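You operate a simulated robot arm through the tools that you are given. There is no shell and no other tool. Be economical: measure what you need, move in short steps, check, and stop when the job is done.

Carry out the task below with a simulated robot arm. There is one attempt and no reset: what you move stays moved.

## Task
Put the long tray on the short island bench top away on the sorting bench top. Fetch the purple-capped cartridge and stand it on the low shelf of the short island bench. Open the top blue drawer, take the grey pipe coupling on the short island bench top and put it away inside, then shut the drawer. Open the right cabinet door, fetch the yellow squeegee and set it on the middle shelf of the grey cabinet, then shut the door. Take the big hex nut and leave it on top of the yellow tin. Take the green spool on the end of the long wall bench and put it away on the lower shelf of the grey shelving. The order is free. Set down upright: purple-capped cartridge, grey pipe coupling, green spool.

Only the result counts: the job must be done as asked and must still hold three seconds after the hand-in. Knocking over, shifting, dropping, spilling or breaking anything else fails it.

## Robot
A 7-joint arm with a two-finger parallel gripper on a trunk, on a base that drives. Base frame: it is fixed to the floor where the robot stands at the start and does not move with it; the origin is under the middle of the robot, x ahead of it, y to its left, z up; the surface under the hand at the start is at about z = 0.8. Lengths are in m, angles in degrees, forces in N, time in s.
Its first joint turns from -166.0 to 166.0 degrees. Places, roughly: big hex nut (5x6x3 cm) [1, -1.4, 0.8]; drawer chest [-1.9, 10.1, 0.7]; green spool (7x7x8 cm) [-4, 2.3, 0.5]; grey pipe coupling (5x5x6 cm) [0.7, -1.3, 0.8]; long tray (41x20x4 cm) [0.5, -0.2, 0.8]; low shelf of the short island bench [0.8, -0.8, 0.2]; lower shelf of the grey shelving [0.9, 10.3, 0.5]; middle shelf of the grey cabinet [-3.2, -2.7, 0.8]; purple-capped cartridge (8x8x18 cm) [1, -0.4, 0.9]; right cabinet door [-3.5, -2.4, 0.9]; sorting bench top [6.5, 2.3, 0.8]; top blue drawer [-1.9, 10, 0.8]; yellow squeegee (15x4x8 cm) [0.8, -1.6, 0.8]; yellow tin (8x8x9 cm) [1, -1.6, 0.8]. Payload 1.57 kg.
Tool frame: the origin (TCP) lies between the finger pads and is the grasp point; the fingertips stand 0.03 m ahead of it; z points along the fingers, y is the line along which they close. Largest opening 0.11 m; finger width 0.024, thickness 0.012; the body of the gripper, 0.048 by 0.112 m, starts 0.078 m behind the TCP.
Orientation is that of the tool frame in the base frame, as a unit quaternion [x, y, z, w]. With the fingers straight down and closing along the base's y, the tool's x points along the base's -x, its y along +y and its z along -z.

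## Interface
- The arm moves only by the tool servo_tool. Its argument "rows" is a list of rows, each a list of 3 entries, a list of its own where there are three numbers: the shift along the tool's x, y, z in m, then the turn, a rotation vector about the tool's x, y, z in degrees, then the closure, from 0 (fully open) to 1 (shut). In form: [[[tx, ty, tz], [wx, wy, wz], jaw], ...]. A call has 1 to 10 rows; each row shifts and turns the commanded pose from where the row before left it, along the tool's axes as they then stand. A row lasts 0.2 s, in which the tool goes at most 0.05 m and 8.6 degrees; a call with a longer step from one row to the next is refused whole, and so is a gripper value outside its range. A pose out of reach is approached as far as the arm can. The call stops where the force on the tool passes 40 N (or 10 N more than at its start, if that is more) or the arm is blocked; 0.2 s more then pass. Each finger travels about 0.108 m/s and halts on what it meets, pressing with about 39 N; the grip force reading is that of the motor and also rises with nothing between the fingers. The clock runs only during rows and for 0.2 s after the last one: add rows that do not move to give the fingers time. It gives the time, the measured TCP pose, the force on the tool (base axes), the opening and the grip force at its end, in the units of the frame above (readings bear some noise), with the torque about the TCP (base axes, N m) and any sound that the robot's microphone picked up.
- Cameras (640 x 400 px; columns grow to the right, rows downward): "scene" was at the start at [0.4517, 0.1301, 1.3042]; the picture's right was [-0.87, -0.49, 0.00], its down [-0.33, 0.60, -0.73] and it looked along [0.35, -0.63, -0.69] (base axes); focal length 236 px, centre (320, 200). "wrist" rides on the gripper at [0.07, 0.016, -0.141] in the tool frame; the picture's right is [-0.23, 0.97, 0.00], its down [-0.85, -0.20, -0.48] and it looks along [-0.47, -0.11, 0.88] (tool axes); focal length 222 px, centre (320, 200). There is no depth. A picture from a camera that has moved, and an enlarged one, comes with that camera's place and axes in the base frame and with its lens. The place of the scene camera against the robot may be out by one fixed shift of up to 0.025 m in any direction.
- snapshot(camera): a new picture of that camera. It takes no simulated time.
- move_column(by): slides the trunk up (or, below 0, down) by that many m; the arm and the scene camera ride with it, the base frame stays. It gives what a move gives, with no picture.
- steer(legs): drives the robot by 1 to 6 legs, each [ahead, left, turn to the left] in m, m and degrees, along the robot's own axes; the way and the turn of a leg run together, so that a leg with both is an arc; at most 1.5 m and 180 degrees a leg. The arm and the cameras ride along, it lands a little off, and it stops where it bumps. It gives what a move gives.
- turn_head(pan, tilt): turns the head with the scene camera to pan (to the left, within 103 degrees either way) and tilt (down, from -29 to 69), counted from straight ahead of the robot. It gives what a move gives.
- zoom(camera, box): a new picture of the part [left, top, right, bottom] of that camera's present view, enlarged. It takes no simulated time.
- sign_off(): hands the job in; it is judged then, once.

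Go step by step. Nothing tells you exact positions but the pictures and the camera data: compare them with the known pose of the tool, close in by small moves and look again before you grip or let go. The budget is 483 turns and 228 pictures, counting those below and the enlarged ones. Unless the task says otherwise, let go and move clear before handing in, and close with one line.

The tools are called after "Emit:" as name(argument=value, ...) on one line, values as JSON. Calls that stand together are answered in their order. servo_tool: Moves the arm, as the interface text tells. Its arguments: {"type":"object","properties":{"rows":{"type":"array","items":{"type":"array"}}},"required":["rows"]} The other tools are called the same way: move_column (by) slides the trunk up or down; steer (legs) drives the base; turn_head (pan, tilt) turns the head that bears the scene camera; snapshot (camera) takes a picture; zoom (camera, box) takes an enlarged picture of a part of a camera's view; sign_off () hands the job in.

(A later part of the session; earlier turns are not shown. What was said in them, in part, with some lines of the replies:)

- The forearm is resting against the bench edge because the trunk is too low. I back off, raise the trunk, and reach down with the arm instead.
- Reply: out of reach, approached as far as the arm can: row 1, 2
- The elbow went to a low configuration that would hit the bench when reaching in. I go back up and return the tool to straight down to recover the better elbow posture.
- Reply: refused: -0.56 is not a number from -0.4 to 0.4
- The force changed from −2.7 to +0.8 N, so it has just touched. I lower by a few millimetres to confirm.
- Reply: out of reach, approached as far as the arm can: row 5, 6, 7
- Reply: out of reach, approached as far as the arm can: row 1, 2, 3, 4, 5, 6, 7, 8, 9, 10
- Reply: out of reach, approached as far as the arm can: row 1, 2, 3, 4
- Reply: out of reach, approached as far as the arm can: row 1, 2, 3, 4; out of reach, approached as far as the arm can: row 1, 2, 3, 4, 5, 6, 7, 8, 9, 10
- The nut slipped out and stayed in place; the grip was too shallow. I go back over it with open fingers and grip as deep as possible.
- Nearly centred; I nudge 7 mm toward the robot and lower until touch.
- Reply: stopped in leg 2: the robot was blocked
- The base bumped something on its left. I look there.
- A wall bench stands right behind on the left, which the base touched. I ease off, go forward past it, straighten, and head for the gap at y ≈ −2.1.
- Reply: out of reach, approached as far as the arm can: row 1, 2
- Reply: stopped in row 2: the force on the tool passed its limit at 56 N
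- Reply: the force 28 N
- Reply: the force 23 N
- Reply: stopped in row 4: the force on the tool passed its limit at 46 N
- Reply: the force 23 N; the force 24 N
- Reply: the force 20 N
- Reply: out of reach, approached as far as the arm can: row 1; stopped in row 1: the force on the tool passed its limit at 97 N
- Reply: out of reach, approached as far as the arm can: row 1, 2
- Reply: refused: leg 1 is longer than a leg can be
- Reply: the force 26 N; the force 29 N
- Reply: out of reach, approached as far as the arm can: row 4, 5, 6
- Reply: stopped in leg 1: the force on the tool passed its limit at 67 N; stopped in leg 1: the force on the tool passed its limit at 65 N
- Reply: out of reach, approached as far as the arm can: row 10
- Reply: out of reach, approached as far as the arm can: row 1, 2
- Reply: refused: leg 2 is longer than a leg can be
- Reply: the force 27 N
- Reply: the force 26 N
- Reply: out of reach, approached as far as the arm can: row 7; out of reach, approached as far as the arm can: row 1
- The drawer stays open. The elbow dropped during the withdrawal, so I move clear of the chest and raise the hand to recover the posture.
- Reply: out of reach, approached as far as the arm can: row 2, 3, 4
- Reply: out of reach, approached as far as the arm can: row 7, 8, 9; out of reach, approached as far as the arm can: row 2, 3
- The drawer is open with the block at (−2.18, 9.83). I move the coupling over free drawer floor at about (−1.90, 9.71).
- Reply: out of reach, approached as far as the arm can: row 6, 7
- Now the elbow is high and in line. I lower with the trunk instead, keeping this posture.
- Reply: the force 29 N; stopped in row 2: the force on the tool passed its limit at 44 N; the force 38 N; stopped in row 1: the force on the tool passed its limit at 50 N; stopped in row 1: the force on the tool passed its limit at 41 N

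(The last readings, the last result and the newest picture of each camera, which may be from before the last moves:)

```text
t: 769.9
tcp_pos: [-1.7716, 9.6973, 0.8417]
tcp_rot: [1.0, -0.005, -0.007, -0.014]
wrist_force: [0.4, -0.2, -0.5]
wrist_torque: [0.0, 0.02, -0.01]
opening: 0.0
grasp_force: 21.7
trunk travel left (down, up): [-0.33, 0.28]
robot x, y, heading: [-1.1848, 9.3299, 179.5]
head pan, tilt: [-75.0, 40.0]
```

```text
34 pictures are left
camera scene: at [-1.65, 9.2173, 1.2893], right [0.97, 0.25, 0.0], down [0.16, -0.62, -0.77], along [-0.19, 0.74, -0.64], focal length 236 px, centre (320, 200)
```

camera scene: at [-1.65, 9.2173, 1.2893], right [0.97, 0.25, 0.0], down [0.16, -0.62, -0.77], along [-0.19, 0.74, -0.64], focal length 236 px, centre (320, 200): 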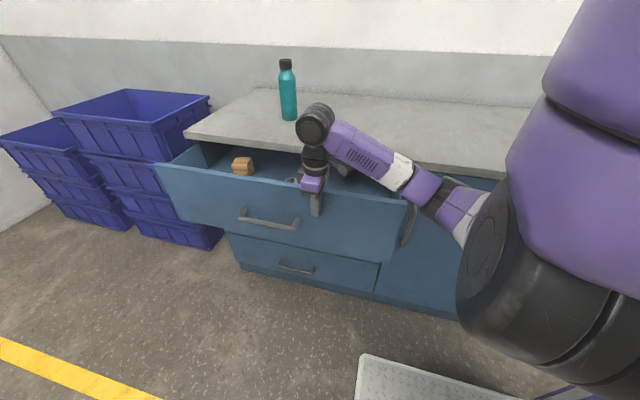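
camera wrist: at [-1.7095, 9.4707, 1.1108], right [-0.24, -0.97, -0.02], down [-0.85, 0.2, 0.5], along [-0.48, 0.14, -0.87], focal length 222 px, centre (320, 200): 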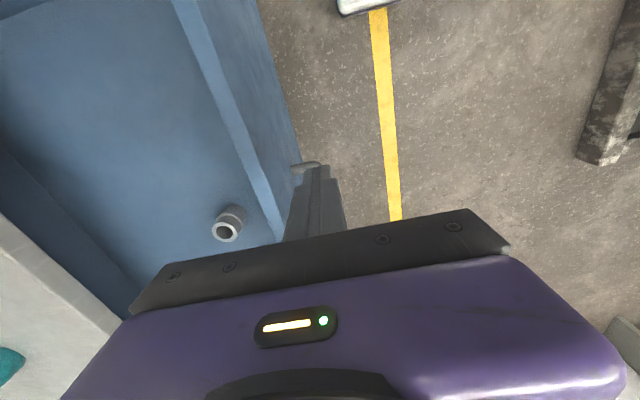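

The drawer follows. The elbow would meet the counter if I kept driving, so I move the base back south and finish the push by extending the arm.

Emit:
steer(legs=[[0, 0.2, 0]])

Emit:
servo_tool(rows=[[[0, -0.04, 0], [0, 0, 0], 1], [[0, -0.04, 0], [0, 0, 0], 1], [[0, -0.04, 0], [0, 0, 0], 1], [[0, -0.04, 0], [0, 0, 0], 1], [[0, -0.04, 0], [0, 0, 0], 1], [[0, -0.03, 0], [0, 0, 0], 1], [[0, -0.03, 0], [0, 0, 0], 1]])

Emit:
snapshot(camera="scene")

```text
t: 771.5
tcp_pos: [-1.7737, 9.4957, 0.8411]
tcp_rot: [1.0, -0.004, -0.008, -0.013]
wrist_force: [0.4, 1.2, -0.7]
wrist_torque: [0.0, 0.01, -0.01]
opening: 0.0001
grasp_force: 21.3
trunk travel left (down, up): [-0.33, 0.28]
robot x, y, heading: [-1.1913, 9.1287, 180.0]
head pan, tilt: [-75.0, 40.0]
```

```text
t: 773.1
tcp_pos: [-1.7716, 9.7569, 0.8472]
tcp_rot: [1.0, -0.003, -0.008, -0.013]
wrist_force: [0.1, -0.3, -0.7]
wrist_torque: [-0.01, 0.02, 0.01]
opening: 0.0002
grasp_force: 21.0
trunk travel left (down, up): [-0.33, 0.28]
robot x, y, heading: [-1.1849, 9.1314, 179.8]
head pan, tilt: [-75.0, 40.0]
```

```text
33 pictures are left
camera scene: at [-1.6509, 9.0156, 1.2893], right [0.97, 0.25, 0.0], down [0.16, -0.62, -0.77], along [-0.19, 0.74, -0.64], focal length 236 px, centre (320, 200)
```

scene: 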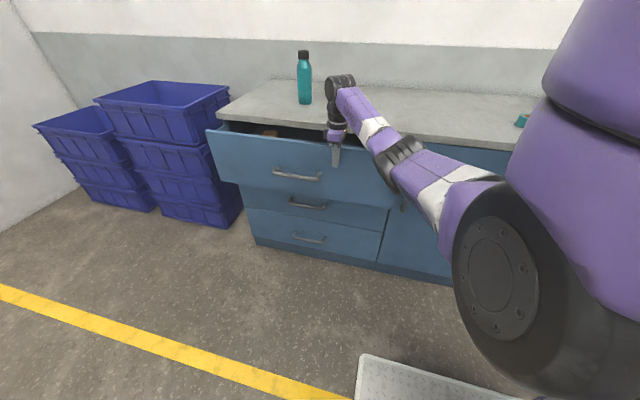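

Emit:
servo_tool(rows=[[[0, -0.03, 0.002], [0, 0, 0], 1], [[0, -0.03, 0.001], [0, 0, 0], 1], [[0, -0.02, 0.001], [0, 0, 0], 1]])

Emit:
servo_tool(rows=[[[0, -0.01, 0], [0, 0, 0], 1], [[0, -0.01, 0], [0, 0, 0], 1]])

Emit:
snapshot(camera="scene")

```text
t: 773.9
tcp_pos: [-1.7596, 9.8095, 0.8496]
tcp_rot: [1.0, -0.004, -0.009, -0.013]
wrist_force: [-0.2, 0.4, -0.8]
wrist_torque: [-0.02, -0.04, -0.03]
opening: 0.0
grasp_force: 21.3
out of reach, approached as far as the arm can: row 2, 3
trunk travel left (down, up): [-0.33, 0.28]
robot x, y, heading: [-1.1839, 9.1293, 179.6]
head pan, tilt: [-75.0, 40.0]
```

```text
t: 774.5
tcp_pos: [-1.7574, 9.8111, 0.8508]
tcp_rot: [1.0, -0.004, -0.008, -0.012]
wrist_force: [0.1, 0.2, 1.3]
wrist_torque: [0.01, 0.01, -0.02]
opening: 0.0
grasp_force: 21.6
out of reach, approached as far as the arm can: row 1, 2
trunk travel left (down, up): [-0.33, 0.28]
robot x, y, heading: [-1.1879, 9.1323, 179.9]
head pan, tilt: [-75.0, 40.0]
```

```text
32 pictures are left
camera scene: at [-1.651, 9.0158, 1.2893], right [0.97, 0.25, 0.0], down [0.16, -0.62, -0.77], along [-0.19, 0.74, -0.64], focal length 236 px, centre (320, 200)
```

scene: 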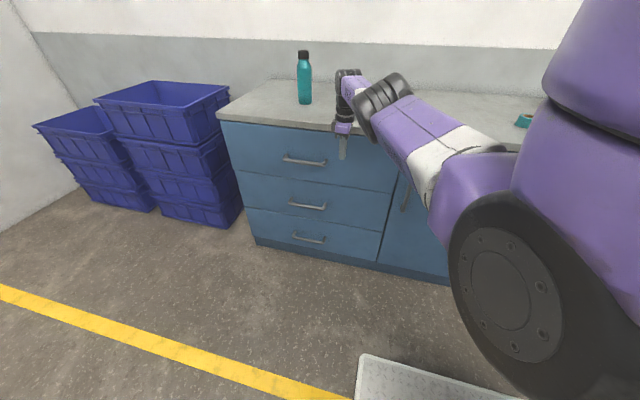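

Almost shut; the arm is at its reach with the elbow high. The base finishes the last centimetres.

Emit:
steer(legs=[[0, -0.04, 0]])

Emit:
steer(legs=[[0, -0.03, 0]])

Emit:
zoom(camera="scene", box=[200, 70, 440, 230])

```text
t: 775.4
tcp_pos: [-1.7558, 9.8509, 0.8514]
tcp_rot: [1.0, -0.004, -0.008, -0.014]
wrist_force: [-0.7, -0.1, -0.9]
wrist_torque: [0.02, 0.0, 0.01]
opening: 0.0
grasp_force: 21.4
trunk travel left (down, up): [-0.33, 0.28]
robot x, y, heading: [-1.1832, 9.1727, 179.5]
head pan, tilt: [-75.0, 40.0]
```

```text
t: 776.3
tcp_pos: [-1.7567, 9.8741, 0.8511]
tcp_rot: [1.0, -0.003, -0.007, -0.005]
wrist_force: [1.3, -4.3, 1.2]
wrist_torque: [0.18, 0.06, 0.02]
opening: 0.0
grasp_force: 21.2
trunk travel left (down, up): [-0.33, 0.28]
robot x, y, heading: [-1.1836, 9.197, 179.8]
head pan, tilt: [-75.0, 40.0]
stopped in leg 1: the force on the tool passed its limit at 54 N (the readings are from after the stop); the commanded pose is now the measured one
```

```text
2.50 times, centred on (320, 150) of scene
camera zoom: at [-1.6504, 9.0831, 1.2892], right [0.97, 0.25, 0.0], down [0.16, -0.62, -0.77], along [-0.2, 0.74, -0.64], focal length 591 px, centre (320, 325)
```

zoom: 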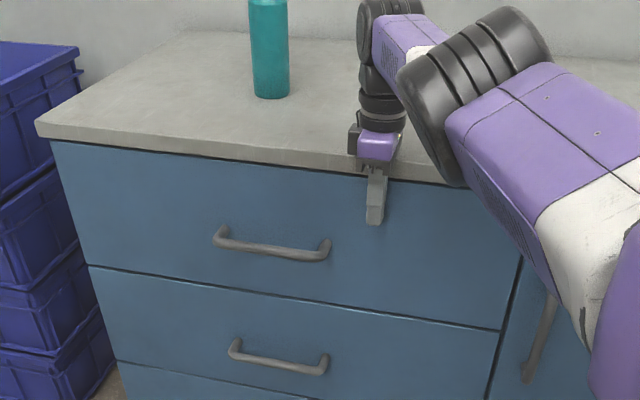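

The drawer is flush and shut. I back away south and bring the arm back to its home posture, with the hand slightly right of centre.

Emit:
steer(legs=[[0, 0.3, 0]])

Emit:
servo_tool(rows=[[[-0.01, 0.025, -0.035], [0, 0, 0], 0], [[-0.01, 0.025, -0.035], [0, 0, 0], 0], [[-0.01, 0.025, -0.035], [0, 0, 0], 0], [[-0.01, 0.025, -0.035], [0, 0, 0], 0], [[-0.01, 0.025, -0.035], [0, 0, 0], 0], [[-0.01, 0.025, -0.035], [0, 0, 0], 0], [[-0.01, 0.025, -0.035], [0, 0, 0], 0], [[-0.02, 0.04, 0], [0, 0, 0], 0], [[-0.02, 0.04, 0], [0, 0, 0], 0], [[-0.02, 0.04, 0], [0, 0, 0], 0]])

Emit:
servo_tool(rows=[[[-0.015, 0.04, 0], [0, 0, 0], 0], [[-0.015, 0.04, 0], [0, 0, 0], 0], [[-0.015, 0.04, 0], [0, 0, 0], 0], [[-0.015, 0.04, 0], [0, 0, 0], 0], [[-0.015, 0.04, 0], [0, 0, 0], 0], [[-0.0, 0.03, 0], [0, 0, 0], 0]])

Emit:
turn_head(pan=-40, tilt=30)

Emit:
snapshot(camera="scene")

```text
t: 778.4
tcp_pos: [-1.7588, 9.5749, 0.8502]
tcp_rot: [1.0, -0.002, -0.006, -0.005]
wrist_force: [-0.3, -0.1, -0.4]
wrist_torque: [0.0, 0.01, 0.02]
opening: 0.0003
grasp_force: 22.0
trunk travel left (down, up): [-0.33, 0.28]
robot x, y, heading: [-1.1879, 8.8991, 180.0]
head pan, tilt: [-75.0, 40.0]
```

```text
t: 780.6
tcp_pos: [-1.9663, 9.4113, 1.1177]
tcp_rot: [1.0, -0.003, -0.006, -0.005]
wrist_force: [1.0, 0.5, -0.8]
wrist_torque: [-0.04, 0.0, 0.01]
opening: 0.1099
grasp_force: 0.1
out of reach, approached as far as the arm can: row 1, 2, 3, 4, 5, 6, 7, 8, 9, 10
trunk travel left (down, up): [-0.33, 0.28]
robot x, y, heading: [-1.1871, 8.8992, 180.2]
head pan, tilt: [-75.0, 40.0]
```

```text
t: 782.0
tcp_pos: [-2.1019, 9.225, 1.1406]
tcp_rot: [1.0, -0.002, -0.005, -0.005]
wrist_force: [-0.2, 0.5, 0.5]
wrist_torque: [-0.04, 0.04, 0.01]
opening: 0.1105
grasp_force: 0.1
out of reach, approached as far as the arm can: row 1, 2, 3, 4, 5, 6
trunk travel left (down, up): [-0.33, 0.28]
robot x, y, heading: [-1.1898, 8.8997, 179.7]
head pan, tilt: [-75.0, 40.0]
```

```text
t: 783.0
tcp_pos: [-2.1009, 9.2244, 1.141]
tcp_rot: [1.0, -0.002, -0.005, -0.005]
wrist_force: [0.0, 0.9, -1.1]
wrist_torque: [-0.01, 0.03, 0.01]
opening: 0.1099
grasp_force: 0.1
trunk travel left (down, up): [-0.33, 0.28]
robot x, y, heading: [-1.1885, 8.8989, 180.0]
head pan, tilt: [-40.0, 30.0]
```

```text
30 pictures are left
camera scene: at [-1.6984, 8.7593, 1.3046], right [0.64, 0.76, 0.0], down [0.38, -0.32, -0.87], along [-0.66, 0.56, -0.5], focal length 236 px, centre (320, 200)
```

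scene: 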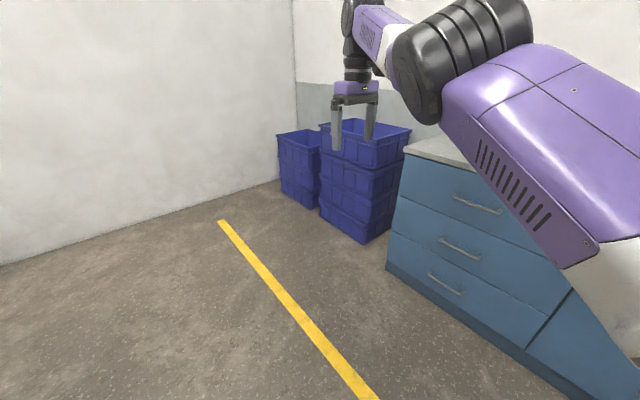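

The drawer is visibly closed. The arm is in its stretched posture, so I pitch the tool, go low, and then raise with the right offset as before.

Emit:
servo_tool(rows=[[[-0.0326, 0, 0], [0, -8.5, 0], 0], [[-0.0326, 0, 0], [0, -8.5, 0], 0], [[-0.0326, 0, 0], [0, -8.5, 0], 0], [[-0.0326, 0, 0], [0, -8.5, 0], 0], [[-0.0326, 0, 0], [0, -8.5, 0], 0], [[-0.0326, 0, 0], [0, -8.5, 0], 0]])

Emit:
servo_tool(rows=[[[0.0327, 0, 0.0375], [0, 0, 0], 0], [[0.0327, 0, 0.0375], [0, 0, 0], 0], [[0.0327, 0, 0.0375], [0, 0, 0], 0], [[0.0327, 0, 0.0375], [0, 0, 0], 0], [[0.0327, 0, 0.0375], [0, 0, 0], 0], [[0.0327, 0, 0.0375], [0, 0, 0], 0], [[0.0327, 0, 0.0375], [0, 0, 0], 0], [[0.0327, 0, 0.0375], [0, 0, 0], 0]])

Emit:
snapshot(camera="scene")

```text
t: 784.4
tcp_pos: [-2.2919, 9.2325, 1.2167]
tcp_rot: [0.9, 0.001, -0.437, -0.005]
wrist_force: [-0.2, -0.2, 0.7]
wrist_torque: [-0.01, 0.0, -0.01]
opening: 0.1099
grasp_force: 0.0
out of reach, approached as far as the arm can: row 1, 2, 3, 5
trunk travel left (down, up): [-0.33, 0.28]
robot x, y, heading: [-1.1879, 8.898, 179.9]
head pan, tilt: [-40.0, 30.0]
```

```text
t: 786.2
tcp_pos: [-2.3213, 9.2026, 0.8304]
tcp_rot: [0.899, 0.002, -0.437, -0.005]
wrist_force: [0.4, 0.7, 1.8]
wrist_torque: [-0.05, -0.09, 0.0]
opening: 0.1102
grasp_force: 0.0
out of reach, approached as far as the arm can: row 1, 4, 5, 6, 7, 8
trunk travel left (down, up): [-0.33, 0.28]
robot x, y, heading: [-1.1838, 8.8964, 180.0]
head pan, tilt: [-40.0, 30.0]
```

```text
29 pictures are left
camera scene: at [-1.6983, 8.7594, 1.3047], right [0.64, 0.76, 0.0], down [0.38, -0.32, -0.87], along [-0.66, 0.56, -0.5], focal length 236 px, centre (320, 200)
```

scene: 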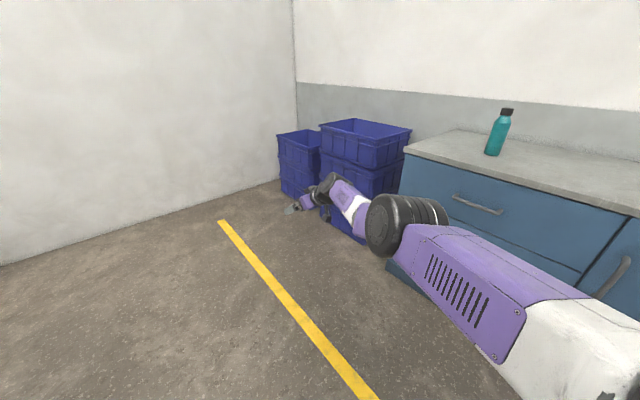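

Still trapped in the stretched branch. I raise the trunk and reach lower relative to it, where the arm recovered before.

Emit:
move_column(by=0.25)

Emit:
servo_tool(rows=[[[0.0385, 0, 0.0309], [0, 0, 0], 0], [[0.0385, 0, 0.0309], [0, 0, 0], 0], [[0.0385, 0, 0.0309], [0, 0, 0], 0], [[0.0385, 0, 0.0309], [0, 0, 0], 0], [[0.0385, 0, 0.0309], [0, 0, 0], 0], [[0.0385, 0, 0.0309], [0, 0, 0], 0], [[0.0385, 0, 0.0309], [0, 0, 0], 0], [[0.0385, 0, 0.0309], [0, 0, 0], 0]])

Emit:
snapshot(camera="scene")

```text
t: 788.8
tcp_pos: [-2.3202, 9.2027, 1.0803]
tcp_rot: [0.9, 0.001, -0.436, -0.005]
wrist_force: [0.1, 0.3, 0.3]
wrist_torque: [0.01, -0.03, -0.01]
opening: 0.11
grasp_force: 0.0
trunk travel left (down, up): [-0.58, 0.03]
robot x, y, heading: [-1.1855, 8.8954, 180.1]
head pan, tilt: [-40.0, 30.0]
```

```text
t: 790.5
tcp_pos: [-2.2355, 9.1067, 0.832]
tcp_rot: [0.9, 0.001, -0.436, -0.006]
wrist_force: [0.6, 0.5, 0.6]
wrist_torque: [0.01, 0.02, -0.02]
opening: 0.1101
grasp_force: 0.0
out of reach, approached as far as the arm can: row 1, 2, 3, 4, 5, 6, 7, 8
trunk travel left (down, up): [-0.58, 0.03]
robot x, y, heading: [-1.1867, 8.8965, 179.7]
head pan, tilt: [-40.0, 30.0]
```

```text
28 pictures are left
camera scene: at [-1.6984, 8.7592, 1.5547], right [0.64, 0.76, 0.0], down [0.38, -0.32, -0.87], along [-0.66, 0.56, -0.5], focal length 236 px, centre (320, 200)
```

scene: 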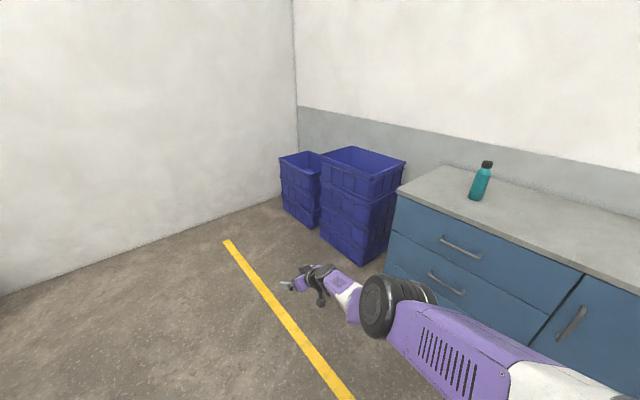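

I use the other trick that worked: swing the hand to the left side at mid height, then back to the right.

Emit:
steer(legs=[[0, -0.25, 0]])

Emit:
servo_tool(rows=[[[-0.035, 0.02, -0.028], [0, 0, 0], 0], [[-0.035, 0.02, -0.028], [0, 0, 0], 0], [[-0.035, 0.02, -0.028], [0, 0, 0], 0], [[-0.035, 0.02, -0.028], [0, 0, 0], 0], [[-0.035, 0.02, -0.028], [0, 0, 0], 0], [[-0.035, 0.02, -0.028], [0, 0, 0], 0], [[-0.035, 0.02, -0.028], [0, 0, 0], 0], [[-0.02, 0.04, -0.0], [0, 0, 0], 0], [[-0.02, 0.04, -0.0], [0, 0, 0], 0]])

Emit:
servo_tool(rows=[[[0, 0.045, 0], [0, 0, 0], 0], [[0, 0.045, 0], [0, 0, 0], 0], [[0, 0.045, 0], [0, 0, 0], 0], [[0, 0.045, 0], [0, 0, 0], 0], [[0, 0.045, 0], [0, 0, 0], 0]])

Emit:
turn_head(pan=-10, tilt=35)

Emit:
snapshot(camera="scene")

```text
t: 792.4
tcp_pos: [-2.2362, 9.361, 0.8316]
tcp_rot: [0.9, -0.001, -0.436, -0.007]
wrist_force: [0.7, -0.7, -0.3]
wrist_torque: [-0.03, 0.0, 0.0]
opening: 0.1099
grasp_force: 0.1
trunk travel left (down, up): [-0.58, 0.03]
robot x, y, heading: [-1.1846, 9.1534, 179.8]
head pan, tilt: [-40.0, 30.0]
```

```text
t: 794.4
tcp_pos: [-2.3921, 9.173, 1.107]
tcp_rot: [0.9, -0.001, -0.436, -0.006]
wrist_force: [1.2, 0.8, -0.4]
wrist_torque: [-0.01, -0.03, 0.02]
opening: 0.1103
grasp_force: 0.1
out of reach, approached as far as the arm can: row 1, 2, 3, 4, 5, 6, 7, 9
trunk travel left (down, up): [-0.58, 0.03]
robot x, y, heading: [-1.1838, 9.1487, 179.6]
head pan, tilt: [-40.0, 30.0]
```

```text
t: 795.6
tcp_pos: [-2.3662, 8.9582, 1.1118]
tcp_rot: [0.9, -0.001, -0.436, -0.006]
wrist_force: [-0.6, 1.4, -0.3]
wrist_torque: [-0.05, 0.04, 0.05]
opening: 0.1098
grasp_force: 0.0
out of reach, approached as far as the arm can: row 3, 4, 5
trunk travel left (down, up): [-0.58, 0.03]
robot x, y, heading: [-1.1863, 9.1501, 179.7]
head pan, tilt: [-40.0, 30.0]
```

```text
t: 796.5
tcp_pos: [-2.3667, 8.9559, 1.1102]
tcp_rot: [0.9, 0.0, -0.436, -0.006]
wrist_force: [0.2, 0.3, -0.7]
wrist_torque: [-0.01, 0.03, 0.03]
opening: 0.1102
grasp_force: 0.0
trunk travel left (down, up): [-0.58, 0.03]
robot x, y, heading: [-1.1874, 9.1495, 180.0]
head pan, tilt: [-10.0, 35.0]
```

```text
27 pictures are left
camera scene: at [-1.7157, 8.9696, 1.5468], right [0.18, 0.98, 0.0], down [0.56, -0.1, -0.82], along [-0.81, 0.15, -0.57], focal length 236 px, centre (320, 200)
```

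scene: 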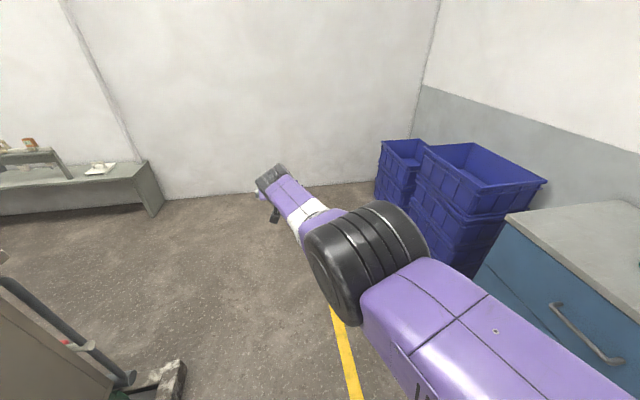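

Emit:
servo_tool(rows=[[[0.0252, 0, -0.031], [0, 0, 0], 0], [[0.0252, 0, -0.031], [0, 0, 0], 0], [[0.0252, -0.02, -0.031], [0, 0, 0], 0], [[0.0252, -0.02, -0.031], [0, 0, 0], 0], [[0.019, -0.035, -0.0235], [0, 0, 0], 0], [[0.0, -0.04, 0], [0, 0, 0], 0], [[0.0, -0.04, 0], [0, 0, 0], 0]])

Emit:
snapshot(camera="scene")

```text
t: 798.1
tcp_pos: [-2.3731, 9.0473, 1.0617]
tcp_rot: [0.9, 0.001, -0.436, -0.006]
wrist_force: [0.0, 0.5, -0.2]
wrist_torque: [0.04, 0.02, -0.03]
opening: 0.1098
grasp_force: 0.1
out of reach, approached as far as the arm can: row 1, 2, 3, 4, 5, 6, 7
trunk travel left (down, up): [-0.58, 0.03]
robot x, y, heading: [-1.1831, 9.1496, 179.8]
head pan, tilt: [-10.0, 35.0]
```

```text
26 pictures are left
camera scene: at [-1.7154, 8.9687, 1.5468], right [0.18, 0.98, 0.0], down [0.56, -0.1, -0.82], along [-0.81, 0.14, -0.57], focal length 236 px, centre (320, 200)
```

scene: 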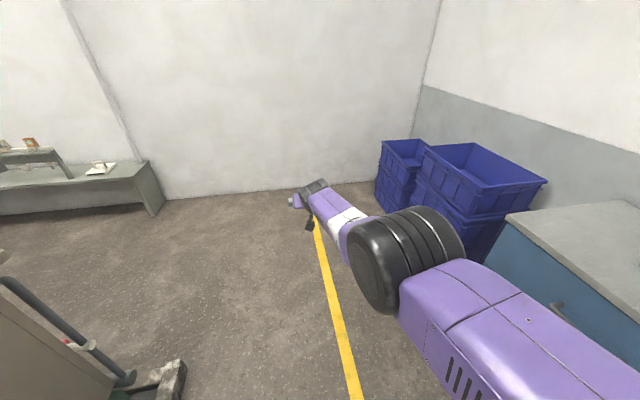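

Emit:
servo_tool(rows=[[[-0.0326, 0, 0], [0, -8.5, 0], 0], [[-0.02, 0, 0.0346], [0, 0, 0], 0], [[-0.02, 0, 0.0346], [0, 0, 0], 0], [[-0.02, 0, 0.0346], [0, 0, 0], 0], [[0.039, 0, 0.0225], [0, 0, 0], 0], [[0.039, 0, 0.0225], [0, 0, 0], 0], [[0.039, 0, 0.0225], [0, 0, 0], 0], [[0.039, 0, 0.0225], [0, 0, 0], 0], [[0.039, 0, 0.0225], [0, 0, 0], 0]])

Emit:
servo_tool(rows=[[[0.0, -0.02, 0], [0, 0, 0], 0], [[0.0, -0.02, 0], [0, 0, 0], 0], [[0.0, -0.02, 0], [0, 0, 0], 0]])

```text
t: 800.1
tcp_pos: [-2.339, 9.0755, 0.938]
tcp_rot: [0.865, 0.0, -0.502, -0.006]
wrist_force: [-0.1, -0.1, -0.5]
wrist_torque: [-0.02, 0.01, 0.02]
opening: 0.11
grasp_force: 0.0
out of reach, approached as far as the arm can: row 2, 3, 4, 5, 6, 7, 8, 9
trunk travel left (down, up): [-0.58, 0.03]
robot x, y, heading: [-1.1861, 9.1522, 179.7]
head pan, tilt: [-10.0, 35.0]
```

```text
t: 800.9
tcp_pos: [-2.3381, 9.1344, 0.9395]
tcp_rot: [0.865, 0.001, -0.502, -0.006]
wrist_force: [-0.4, 0.5, -0.4]
wrist_torque: [0.02, 0.01, -0.02]
opening: 0.1101
grasp_force: 0.0
trunk travel left (down, up): [-0.58, 0.03]
robot x, y, heading: [-1.1848, 9.1526, 179.8]
head pan, tilt: [-10.0, 35.0]
```

Now it tracks again. I shift right and draw back in small steps, checking that it follows.

Emit:
servo_tool(rows=[[[0.0, -0.03, 0], [0, 0, 0], 0], [[0.0, -0.03, 0], [0, 0, 0], 0], [[0.0, -0.03, 0], [0, 0, 0], 0], [[0.0, -0.03, 0], [0, 0, 0], 0], [[0.01, 0, -0.0173], [0, 0, 0], 0], [[0.01, 0, -0.0173], [0, 0, 0], 0], [[0.01, 0, -0.0173], [0, 0, 0], 0]])

Emit:
snapshot(camera="scene")

```text
t: 802.5
tcp_pos: [-2.2781, 9.2549, 0.9396]
tcp_rot: [0.865, 0.0, -0.502, -0.007]
wrist_force: [-1.0, 0.2, 0.2]
wrist_torque: [-0.02, -0.01, 0.02]
opening: 0.1097
grasp_force: 0.1
trunk travel left (down, up): [-0.58, 0.03]
robot x, y, heading: [-1.1869, 9.1469, 179.9]
head pan, tilt: [-10.0, 35.0]
```

```text
25 pictures are left
camera scene: at [-1.7158, 8.9697, 1.5469], right [0.18, 0.98, 0.0], down [0.56, -0.1, -0.82], along [-0.81, 0.15, -0.57], focal length 236 px, centre (320, 200)
```

scene: 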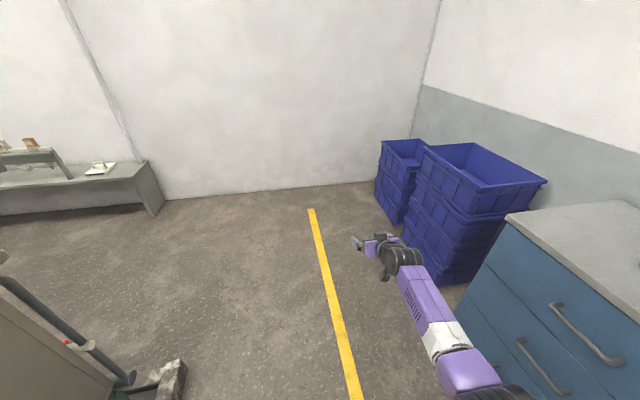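

Normal posture branch recovered. I step away from the chest, raise the arm along the proven sequence and straighten the tool.

Emit:
steer(legs=[[0, 0.2, 0]])

Emit:
servo_tool(rows=[[[-0.0393, 0, -0.028], [0, 0, 0], 0], [[-0.0393, 0, -0.028], [0, 0, 0], 0], [[-0.0393, 0, -0.028], [0, 0, 0], 0], [[-0.0393, 0, -0.028], [0, 0, 0], 0], [[-0.0393, 0, -0.028], [0, 0, 0], 0], [[-0.0393, 0, -0.028], [0, 0, 0], 0], [[-0.0393, 0, -0.028], [0, 0, 0], 0], [[-0.0393, 0, -0.028], [0, 0, 0], 0], [[-0.0393, 0, -0.028], [0, 0, 0], 0]])

Emit:
servo_tool(rows=[[[-0.03, 0, -0.04], [0, 0, 0], 0], [[-0.03, 0, -0.04], [0, 0, 0], 0], [[0.0326, 0, 0], [0, 8.5, 0], 0], [[0.0326, 0, 0], [0, 8.5, 0], 0], [[0.0326, 0, 0], [0, 8.5, 0], 0], [[0.0326, 0, 0], [0, 8.5, 0], 0], [[0.0326, 0, 0], [0, 8.5, 0], 0], [[0.0326, 0, 0], [0, 8.5, 0], 0], [[0.0326, 0, 0], [0, 8.5, 0], 0]])

Emit:
snapshot(camera="scene")

```text
t: 804.1
tcp_pos: [-2.2785, 9.0516, 0.9384]
tcp_rot: [0.865, 0.002, -0.502, -0.005]
wrist_force: [-0.8, -0.5, 0.7]
wrist_torque: [0.0, -0.02, 0.02]
opening: 0.1103
grasp_force: 0.0
trunk travel left (down, up): [-0.58, 0.03]
robot x, y, heading: [-1.1862, 8.9477, 179.9]
head pan, tilt: [-10.0, 35.0]
```

```text
t: 806.1
tcp_pos: [-2.237, 9.0467, 1.3729]
tcp_rot: [0.865, 0.001, -0.501, -0.006]
wrist_force: [0.0, -0.4, -0.3]
wrist_torque: [0.01, 0.0, 0.03]
opening: 0.1099
grasp_force: 0.1
trunk travel left (down, up): [-0.58, 0.03]
robot x, y, heading: [-1.1853, 8.9445, 179.8]
head pan, tilt: [-10.0, 35.0]
```

```text
t: 808.1
tcp_pos: [-2.016, 9.047, 1.3382]
tcp_rot: [1.0, -0.003, -0.006, -0.006]
wrist_force: [-0.1, -0.4, 0.1]
wrist_torque: [0.03, -0.01, 0.03]
opening: 0.1099
grasp_force: 0.1
trunk travel left (down, up): [-0.58, 0.03]
robot x, y, heading: [-1.1858, 8.9479, 179.6]
head pan, tilt: [-10.0, 35.0]
```

```text
24 pictures are left
camera scene: at [-1.7162, 8.7664, 1.5468], right [0.18, 0.98, 0.0], down [0.56, -0.1, -0.82], along [-0.81, 0.14, -0.57], focal length 236 px, centre (320, 200)
```

scene: 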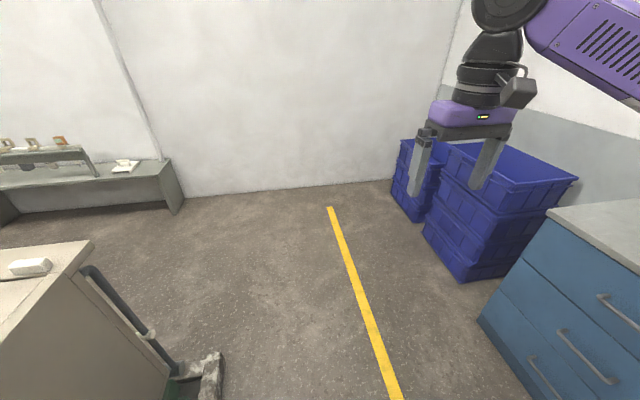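

Home posture again. I drive back to the island along the known route.

Emit:
steer(legs=[[0, -0.35, 0], [-1.45, 0, 0], [-0.3, 0, 0], [0, 0, 90.4], [1.3, 0, 0], [0, 1.3, 0]])

Emit:
steer(legs=[[0, 1.2, 0]])

```text
t: 835.0
tcp_pos: [1.7583, 7.1358, 1.3389]
tcp_rot: [0.716, 0.698, -0.008, 0.001]
wrist_force: [0.1, -0.2, -0.5]
wrist_torque: [0.04, -0.02, 0.01]
opening: 0.1101
grasp_force: 0.0
trunk travel left (down, up): [-0.58, 0.03]
robot x, y, heading: [1.8765, 7.9636, -91.4]
head pan, tilt: [-10.0, 35.0]
```

```text
t: 841.1
tcp_pos: [2.9661, 7.1068, 1.339]
tcp_rot: [0.716, 0.698, -0.008, 0.0]
wrist_force: [-1.4, -0.1, -0.9]
wrist_torque: [0.0, 0.02, -0.02]
opening: 0.11
grasp_force: 0.0
trunk travel left (down, up): [-0.58, 0.03]
robot x, y, heading: [3.0816, 7.9378, -91.4]
head pan, tilt: [-10.0, 35.0]
```

Emit:
steer(legs=[[1.45, -0.05, 1.4], [1.5, 0, 0], [1.5, 0, 0], [1.5, 0, 0], [1.18, 0, 0]])

Emit:
steer(legs=[[0, -1.2, 0]])

```text
t: 875.0
tcp_pos: [3.0701, -0.0188, 1.3384]
tcp_rot: [0.701, 0.713, -0.008, 0.0]
wrist_force: [0.4, -0.6, 0.2]
wrist_torque: [-0.01, 0.0, -0.01]
opening: 0.1099
grasp_force: 0.1
trunk travel left (down, up): [-0.58, 0.03]
robot x, y, heading: [3.153, 0.8129, -89.3]
head pan, tilt: [-10.0, 35.0]
```

```text
t: 881.0
tcp_pos: [1.8778, -0.0408, 1.3394]
tcp_rot: [0.701, 0.713, -0.008, 0.001]
wrist_force: [-0.2, 0.5, 0.6]
wrist_torque: [-0.04, -0.02, -0.01]
opening: 0.1098
grasp_force: 0.1
trunk travel left (down, up): [-0.58, 0.03]
robot x, y, heading: [1.9615, 0.7893, -89.0]
head pan, tilt: [-10.0, 35.0]
```

Emit:
steer(legs=[[0, -1.32, -1.0], [0.18, 0, 0]])

Emit:
move_column(by=-0.2)

Emit:
snapshot(camera="wrist")

```text
t: 888.7
tcp_pos: [0.5499, -0.2308, 1.3397]
tcp_rot: [0.708, 0.706, -0.009, 0.002]
wrist_force: [0.3, -0.5, 0.1]
wrist_torque: [-0.01, -0.05, 0.01]
opening: 0.1099
grasp_force: 0.1
trunk travel left (down, up): [-0.58, 0.03]
robot x, y, heading: [0.6517, 0.6019, -90.0]
head pan, tilt: [-10.0, 35.0]
```

```text
t: 890.9
tcp_pos: [0.5508, -0.2299, 1.1389]
tcp_rot: [0.708, 0.707, -0.008, 0.001]
wrist_force: [-1.0, 0.2, -0.4]
wrist_torque: [-0.02, -0.02, -0.02]
opening: 0.1102
grasp_force: 0.1
trunk travel left (down, up): [-0.38, 0.23]
robot x, y, heading: [0.6491, 0.5946, -90.0]
head pan, tilt: [-10.0, 35.0]
```

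```text
23 pictures are left
camera wrist: at [0.5697, -0.1599, 1.2791], right [0.97, -0.23, -0.01], down [-0.2, -0.85, 0.49], along [-0.12, -0.48, -0.87], focal length 222 px, centre (320, 200)
```

wrist: 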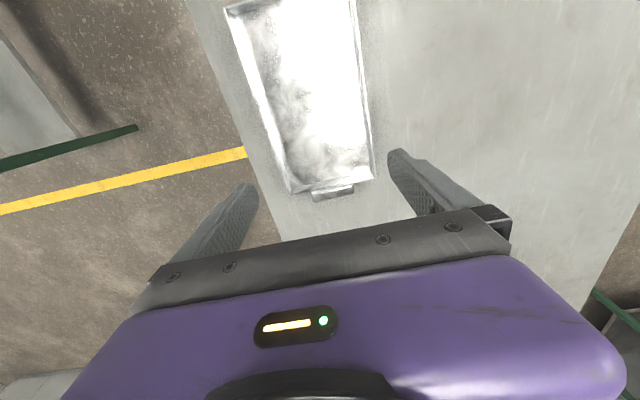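

The tray's long walls run at x ≈ 0.45 and 0.636, centre (0.543, −0.205). I go over the middle of the east wall and descend part way.

Emit:
servo_tool(rows=[[[0.0125, 0.0425, 0], [0, 0, 0], 0], [[0.0125, 0.0425, 0], [0, 0, 0], 0], [[0, 0, 0.045], [0, 0, 0], 0], [[0, 0, 0.045], [0, 0, 0], 0], [[0, 0, 0.045], [0, 0, 0], 0], [[0, 0, 0.045], [0, 0, 0], 0], [[0, 0, 0.03], [0, 0, 0], 0]])

Emit:
snapshot(camera="wrist")

```text
t: 892.5
tcp_pos: [0.6343, -0.2078, 0.9279]
tcp_rot: [0.708, 0.706, -0.008, 0.002]
wrist_force: [1.6, 0.7, 0.9]
wrist_torque: [0.02, 0.01, 0.01]
opening: 0.1101
grasp_force: 0.0
trunk travel left (down, up): [-0.38, 0.23]
robot x, y, heading: [0.6544, 0.5979, -90.3]
head pan, tilt: [-10.0, 35.0]
```

```text
22 pictures are left
camera wrist: at [0.6531, -0.1373, 1.0686], right [0.97, -0.23, -0.01], down [-0.2, -0.85, 0.49], along [-0.12, -0.48, -0.87], focal length 222 px, centre (320, 200)
```

wrist: 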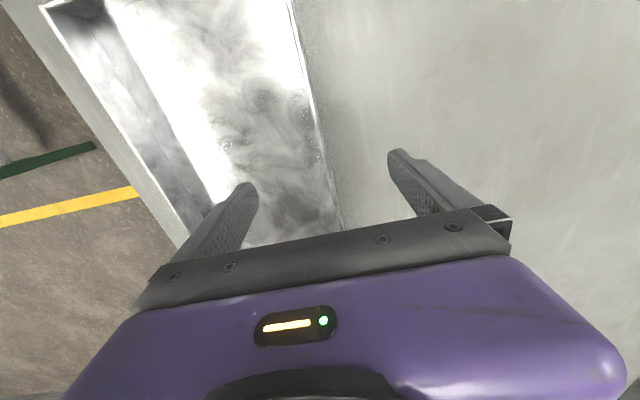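

Centred on the wall within 5 mm. I descend to grip depth and close slowly.

Emit:
servo_tool(rows=[[[0, 0.005, 0.04], [0, 0, 0], 0], [[0, 0, 0.04], [0, 0, 0], 0.3], [[0, 0, 0.007], [0, 0, 0], 0.5], [[0, 0, 0], [0, 0, 0], 0.7], [[0, 0, 0], [0, 0, 0], 0.8], [[0, 0, 0], [0, 0, 0], 0.88], [[0, 0, 0], [0, 0, 0], 0.95], [[0, 0, 0], [0, 0, 0], 1], [[0, 0, 0], [0, 0, 0], 1]])

Emit:
snapshot(camera="wrist")

```text
t: 894.5
tcp_pos: [0.637, -0.2095, 0.8416]
tcp_rot: [0.707, 0.707, -0.008, 0.0]
wrist_force: [-0.4, -0.5, 0.4]
wrist_torque: [0.06, -0.5, 0.16]
opening: 0.0047
grasp_force: 25.5
trunk travel left (down, up): [-0.38, 0.23]
robot x, y, heading: [0.6534, 0.5986, -90.2]
head pan, tilt: [-10.0, 35.0]
```

```text
21 pictures are left
camera wrist: at [0.6572, -0.1387, 0.9815], right [0.97, -0.23, -0.01], down [-0.2, -0.85, 0.49], along [-0.12, -0.48, -0.87], focal length 222 px, centre (320, 200)
```

wrist: 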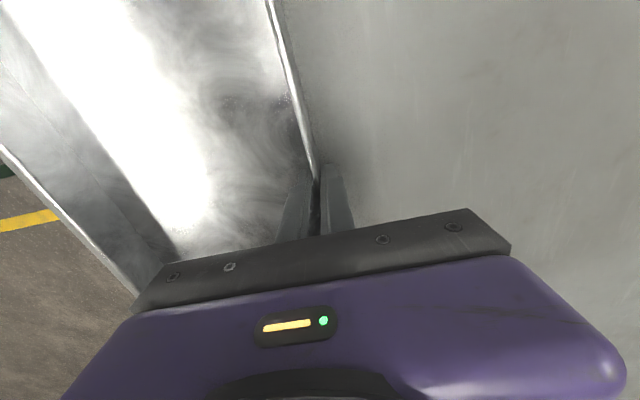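

The wall is gripped. I lift 2 cm gently and watch the torque.

Emit:
servo_tool(rows=[[[0, 0, -0.005], [0, 0, 0], 1], [[0, 0, -0.01], [0, 0, 0], 1], [[0, 0, -0.01], [0, 0, 0], 1], [[0, 0, 0], [0, 0, 0], 1]])

Emit:
snapshot(camera="wrist")

```text
t: 895.5
tcp_pos: [0.6386, -0.2084, 0.8668]
tcp_rot: [0.707, 0.707, -0.008, 0.001]
wrist_force: [-0.5, -0.4, -5.6]
wrist_torque: [-0.03, -0.48, 0.03]
opening: 0.0046
grasp_force: 25.2
trunk travel left (down, up): [-0.38, 0.23]
robot x, y, heading: [0.651, 0.5968, -90.0]
head pan, tilt: [-10.0, 35.0]
```

```text
20 pictures are left
camera wrist: at [0.6571, -0.1385, 1.0062], right [0.97, -0.23, -0.01], down [-0.2, -0.85, 0.49], along [-0.12, -0.48, -0.87], focal length 222 px, centre (320, 200)
```

wrist: 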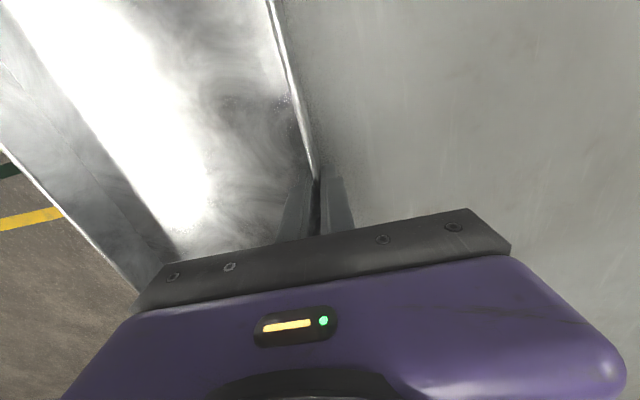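

The tray is held steadily (about 0.57 kg). I lift it clear with arm and trunk, and drive it toward the sorting bench.

Emit:
servo_tool(rows=[[[0, 0, -0.02], [0, 0, 0], 1], [[0, 0, -0.025], [0, 0, 0], 1], [[0, 0, -0.03], [0, 0, 0], 1], [[0, 0, -0.03], [0, 0, 0], 1], [[0, 0, -0.03], [0, 0, 0], 1]])

Emit:
move_column(by=0.15)

Emit:
steer(legs=[[-0.1, 0, 0], [0, 0.9, 0]])

Emit:
snapshot(camera="wrist")

```text
t: 896.7
tcp_pos: [0.6402, -0.2082, 1.0009]
tcp_rot: [0.708, 0.706, -0.008, 0.001]
wrist_force: [-1.0, -0.3, -4.2]
wrist_torque: [0.01, -0.49, 0.0]
opening: 0.0049
grasp_force: 25.2
trunk travel left (down, up): [-0.38, 0.23]
robot x, y, heading: [0.652, 0.6003, -89.9]
head pan, tilt: [-10.0, 35.0]
```

```text
t: 898.4
tcp_pos: [0.6391, -0.2083, 1.1502]
tcp_rot: [0.708, 0.706, -0.008, 0.001]
wrist_force: [-0.5, -0.6, -4.5]
wrist_torque: [-0.01, -0.5, -0.01]
opening: 0.0046
grasp_force: 25.7
trunk travel left (down, up): [-0.53, 0.08]
robot x, y, heading: [0.6485, 0.6016, -89.9]
head pan, tilt: [-10.0, 35.0]
```

```text
t: 903.9
tcp_pos: [1.5388, -0.1074, 1.1498]
tcp_rot: [0.707, 0.707, -0.008, 0.001]
wrist_force: [-0.4, 0.6, -4.3]
wrist_torque: [0.01, -0.46, 0.0]
opening: 0.0047
grasp_force: 25.2
trunk travel left (down, up): [-0.53, 0.08]
robot x, y, heading: [1.5441, 0.7009, -89.9]
head pan, tilt: [-10.0, 35.0]
```

```text
19 pictures are left
camera wrist: at [1.558, -0.0364, 1.2907], right [0.97, -0.23, -0.01], down [-0.19, -0.85, 0.49], along [-0.12, -0.48, -0.87], focal length 222 px, centre (320, 200)
```

wrist: 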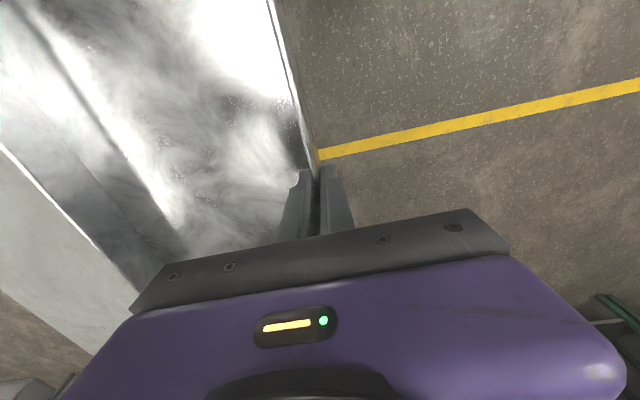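

The tray hangs steadily. I continue around the south end of the first bench and turn east.

Emit:
steer(legs=[[0, 1.45, 0], [1.4, 0, 0], [0.4, 0, 0], [0, 0, 90], [1.3, 0, 0]])

Emit:
turn_head(pan=35, tilt=18)

Emit:
snapshot(camera="scene")

```text
t: 929.7
tcp_pos: [5.1189, -1.0816, 1.1501]
tcp_rot: [-0.002, 1.0, -0.005, 0.006]
wrist_force: [0.2, -0.2, -5.2]
wrist_torque: [0.48, -0.01, 0.0]
opening: 0.0048
grasp_force: 25.3
trunk travel left (down, up): [-0.53, 0.08]
robot x, y, heading: [4.3097, -1.078, 0.4]
head pan, tilt: [-10.0, 35.0]
```

```text
t: 930.8
tcp_pos: [5.1185, -1.0807, 1.1507]
tcp_rot: [-0.001, 1.0, -0.005, 0.006]
wrist_force: [0.9, -0.1, -4.2]
wrist_torque: [0.49, 0.0, -0.03]
opening: 0.0049
grasp_force: 25.1
trunk travel left (down, up): [-0.53, 0.08]
robot x, y, heading: [4.3075, -1.0769, -0.0]
head pan, tilt: [35.0, 18.0]
```

```text
18 pictures are left
camera scene: at [4.7986, -0.8186, 1.5239], right [0.58, -0.82, 0.0], down [-0.25, -0.18, -0.95], along [0.78, 0.55, -0.31], focal length 236 px, centre (320, 200)
```

scene: 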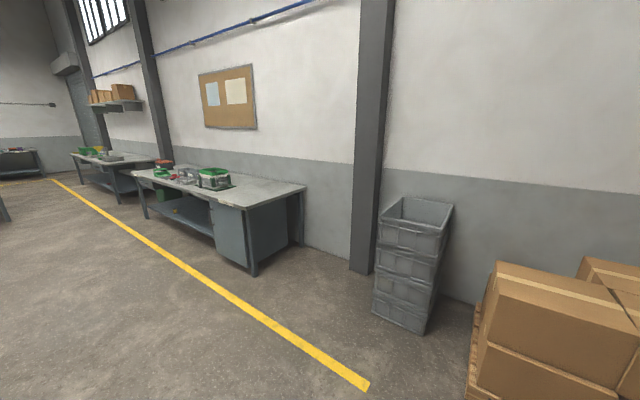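

The sorting bench's south end (x 6.1–6.9, y 0.95–1.65) is free. I drive up beside it.

Emit:
steer(legs=[[0.74, 0, 0], [0, 1.2, 0], [0, 1.23, 0]])

Emit:
turn_head(pan=-10, tilt=35)

Emit:
snapshot(camera="scene")

```text
t: 946.3
tcp_pos: [5.8412, 1.3505, 1.1503]
tcp_rot: [-0.004, 1.0, -0.005, 0.006]
wrist_force: [0.1, 0.1, -4.5]
wrist_torque: [0.48, 0.01, -0.02]
opening: 0.0049
grasp_force: 24.7
trunk travel left (down, up): [-0.53, 0.08]
robot x, y, heading: [5.0332, 1.3506, 0.2]
head pan, tilt: [35.0, 18.0]
```

```text
t: 947.4
tcp_pos: [5.8412, 1.3489, 1.1497]
tcp_rot: [-0.004, 1.0, -0.005, 0.005]
wrist_force: [-0.1, 0.5, -5.7]
wrist_torque: [0.48, 0.04, -0.02]
opening: 0.0048
grasp_force: 25.3
trunk travel left (down, up): [-0.53, 0.08]
robot x, y, heading: [5.033, 1.3492, 0.6]
head pan, tilt: [-10.0, 35.0]
```

```text
17 pictures are left
camera scene: at [5.5315, 1.5429, 1.4968], right [-0.17, -0.99, 0.0], down [-0.57, 0.09, -0.82], along [0.81, -0.14, -0.57], focal length 236 px, centre (320, 200)
```

scene: 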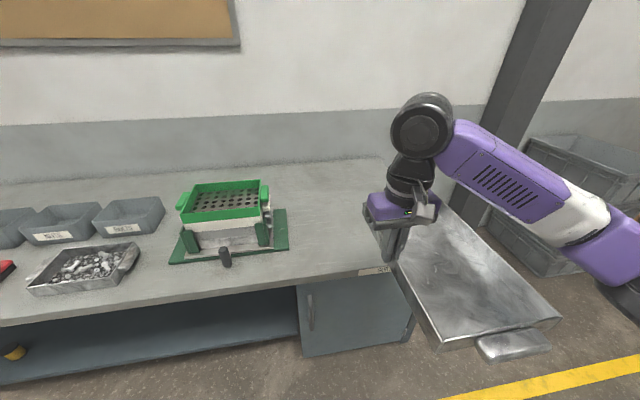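

The tray hangs level; the green sieve's base ends near y 1.55, so the spot at y 1.16–1.35 is free. I drive in over the bench and lower part way.

Emit:
steer(legs=[[0.57, -0.02, 0]])

Emit:
move_column(by=-0.22)

Emit:
snapshot(camera="scene")

Emit:
snapshot(camera="wrist")

```text
t: 950.6
tcp_pos: [6.4106, 1.3387, 1.1517]
tcp_rot: [-0.005, 1.0, -0.006, 0.006]
wrist_force: [1.2, -0.3, -4.2]
wrist_torque: [0.47, -0.01, 0.04]
opening: 0.0048
grasp_force: 24.9
trunk travel left (down, up): [-0.53, 0.08]
robot x, y, heading: [5.601, 1.3398, 0.7]
head pan, tilt: [-10.0, 35.0]
```

```text
t: 953.0
tcp_pos: [6.4114, 1.3375, 0.9307]
tcp_rot: [-0.005, 1.0, -0.006, 0.006]
wrist_force: [-0.7, -0.1, -4.9]
wrist_torque: [0.45, -0.02, -0.01]
opening: 0.005
grasp_force: 25.9
trunk travel left (down, up): [-0.31, 0.3]
robot x, y, heading: [5.6004, 1.3379, 0.4]
head pan, tilt: [-10.0, 35.0]
```

```text
16 pictures are left
camera scene: at [6.0991, 1.5301, 1.2768], right [-0.16, -0.99, 0.0], down [-0.57, 0.09, -0.82], along [0.81, -0.13, -0.57], focal length 236 px, centre (320, 200)
```

scene: 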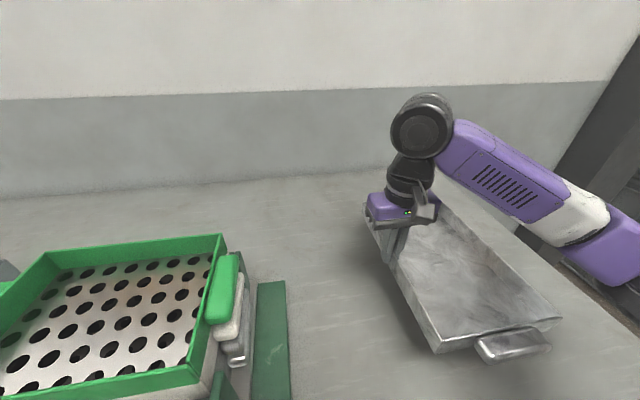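

```text
15 pictures are left
camera wrist: at [6.3397, 1.3544, 1.0707], right [0.22, 0.98, -0.01], down [0.85, -0.19, 0.49], along [0.48, -0.11, -0.87], focal length 222 px, centre (320, 200)
```

wrist: 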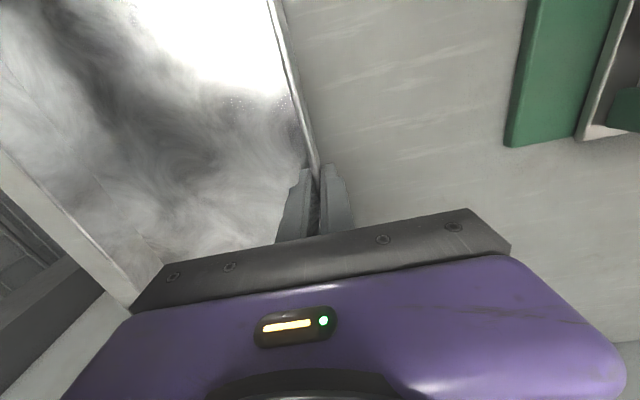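

Position is good (tray well within the bench, 20 cm from the sieve base). I lower to near contact, then in small steps.

Emit:
servo_tool(rows=[[[0, 0, 0.02], [0, 0, 0], 1], [[0, 0, 0.02], [0, 0, 0], 1], [[0, 0, 0.02], [0, 0, 0], 1], [[0, 0, 0.01], [0, 0, 0], 1]])

Emit:
servo_tool(rows=[[[0, 0, 0.005], [0, 0, 0], 1], [[0, 0, 0.004], [0, 0, 0], 1]])

Emit:
servo_tool(rows=[[[0, 0, 0.003], [0, 0, 0], 1]])

```text
t: 954.0
tcp_pos: [6.4118, 1.3371, 0.8598]
tcp_rot: [-0.005, 1.0, -0.005, 0.006]
wrist_force: [-0.3, -1.2, -4.2]
wrist_torque: [0.48, -0.02, 0.02]
opening: 0.0047
grasp_force: 25.1
trunk travel left (down, up): [-0.31, 0.3]
robot x, y, heading: [5.6014, 1.3362, 0.6]
head pan, tilt: [-10.0, 35.0]
```

```text
t: 954.6
tcp_pos: [6.4108, 1.3358, 0.8518]
tcp_rot: [-0.005, 1.0, -0.005, 0.006]
wrist_force: [0.3, 0.2, -4.2]
wrist_torque: [0.46, 0.01, -0.02]
opening: 0.0051
grasp_force: 24.8
trunk travel left (down, up): [-0.31, 0.3]
robot x, y, heading: [5.6037, 1.3366, 0.7]
head pan, tilt: [-10.0, 35.0]
```

```text
t: 955.0
tcp_pos: [6.4117, 1.3365, 0.8481]
tcp_rot: [-0.005, 1.0, -0.005, 0.006]
wrist_force: [1.3, -0.4, -5.0]
wrist_torque: [0.47, -0.01, -0.01]
opening: 0.0045
grasp_force: 24.8
trunk travel left (down, up): [-0.31, 0.3]
robot x, y, heading: [5.5987, 1.3374, 0.7]
head pan, tilt: [-10.0, 35.0]
```

Emit:
servo_tool(rows=[[[0, 0, 0.003], [0, 0, 0], 1]])

Emit:
servo_tool(rows=[[[0, 0, 0.003], [0, 0, 0], 1]])

Emit:
servo_tool(rows=[[[0, 0, 0.002], [0, 0, 0], 1]])

```text
t: 955.4
tcp_pos: [6.4106, 1.3375, 0.8449]
tcp_rot: [-0.005, 1.0, -0.005, 0.006]
wrist_force: [0.4, -0.5, -5.0]
wrist_torque: [0.48, -0.01, 0.0]
opening: 0.0047
grasp_force: 24.8
trunk travel left (down, up): [-0.31, 0.3]
robot x, y, heading: [5.602, 1.3353, 0.6]
head pan, tilt: [-10.0, 35.0]
```

```text
t: 955.8
tcp_pos: [6.4115, 1.3363, 0.8411]
tcp_rot: [-0.006, 1.0, -0.005, 0.006]
wrist_force: [0.6, -0.2, -5.2]
wrist_torque: [0.48, -0.01, -0.02]
opening: 0.0048
grasp_force: 25.0
trunk travel left (down, up): [-0.31, 0.3]
robot x, y, heading: [5.607, 1.3359, 0.5]
head pan, tilt: [-10.0, 35.0]
```

```text
t: 956.2
tcp_pos: [6.411, 1.3363, 0.8432]
tcp_rot: [-0.005, 1.0, -0.005, 0.007]
wrist_force: [-0.2, 0.6, 7.4]
wrist_torque: [0.52, 0.73, -0.01]
opening: 0.0047
grasp_force: 25.4
trunk travel left (down, up): [-0.31, 0.3]
robot x, y, heading: [5.6045, 1.3422, 0.7]
head pan, tilt: [-10.0, 35.0]
```

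Contact. I open the fingers and rise.

Emit:
servo_tool(rows=[[[0, 0, 0], [0, 0, 0], 0.85], [[0, 0, 0], [0, 0, 0], 0.7], [[0, 0, 0], [0, 0, 0], 0.5], [[0, 0, 0], [0, 0, 0], 0.5]])

Emit:
servo_tool(rows=[[[0, 0, -0.02], [0, 0, 0], 0.5], [[0, 0, -0.04], [0, 0, 0], 0.5], [[0, 0, -0.045], [0, 0, 0], 0.5], [[0, 0, -0.045], [0, 0, 0], 0.3], [[0, 0, -0.045], [0, 0, 0], 0]])

Emit:
snapshot(camera="scene")

```text
t: 957.2
tcp_pos: [6.4115, 1.3359, 0.8419]
tcp_rot: [-0.005, 1.0, -0.005, 0.006]
wrist_force: [0.0, 0.4, 0.9]
wrist_torque: [0.01, 0.01, -0.03]
opening: 0.0551
grasp_force: 0.1
trunk travel left (down, up): [-0.31, 0.3]
robot x, y, heading: [5.6034, 1.3383, 0.5]
head pan, tilt: [-10.0, 35.0]
```

```text
t: 958.4
tcp_pos: [6.4079, 1.3394, 1.0362]
tcp_rot: [-0.005, 1.0, -0.006, 0.006]
wrist_force: [0.3, 0.0, -0.1]
wrist_torque: [0.04, 0.0, -0.01]
opening: 0.1101
grasp_force: 0.1
trunk travel left (down, up): [-0.31, 0.3]
robot x, y, heading: [5.6015, 1.3371, 0.7]
head pan, tilt: [-10.0, 35.0]
```

```text
14 pictures are left
camera scene: at [6.0993, 1.5301, 1.2766], right [-0.16, -0.99, 0.0], down [-0.57, 0.09, -0.82], along [0.81, -0.13, -0.57], focal length 236 px, centre (320, 200)
```

scene: 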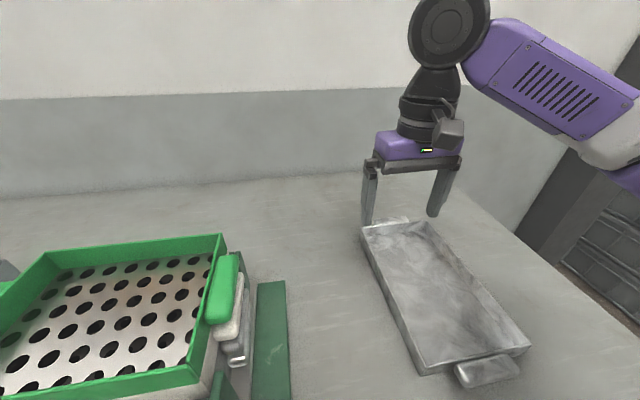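

The tray rests flat on the sorting bench. I back away before handing in.

Emit:
steer(legs=[[-0.55, 0, 0]])

Emit:
snapshot(camera="scene")

```text
t: 961.5
tcp_pos: [5.858, 1.3301, 1.0365]
tcp_rot: [-0.004, 1.0, -0.005, 0.006]
wrist_force: [-0.2, 0.1, -0.1]
wrist_torque: [-0.02, 0.01, -0.02]
opening: 0.11
grasp_force: 0.1
trunk travel left (down, up): [-0.31, 0.3]
robot x, y, heading: [5.0558, 1.3312, 0.5]
head pan, tilt: [-10.0, 35.0]
```

```text
13 pictures are left
camera scene: at [5.5495, 1.523, 1.2769], right [-0.17, -0.99, 0.0], down [-0.57, 0.1, -0.82], along [0.81, -0.14, -0.57], focal length 236 px, centre (320, 200)
```

scene: 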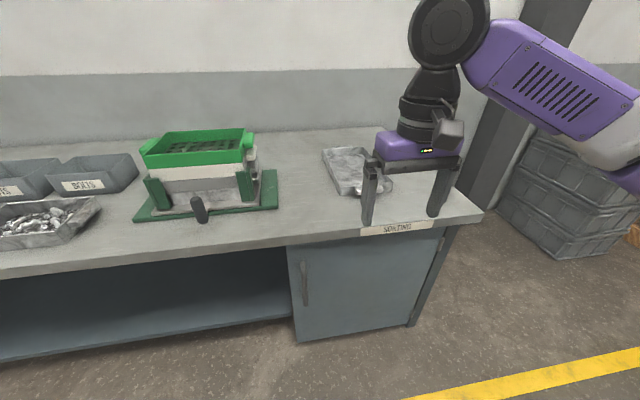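

The tray lies on the bench labelled "SORTING", the hand is clear, and all six items have been dealt with. I hand in the job.

Emit:
sign_off()

```text
The job is handed in.
```

All six items were placed as asked, both the cabinet door and the drawer were shut again, and the job is handed in; while driving, the base once lightly bumped a wall bench, and I saw nothing moved by it.
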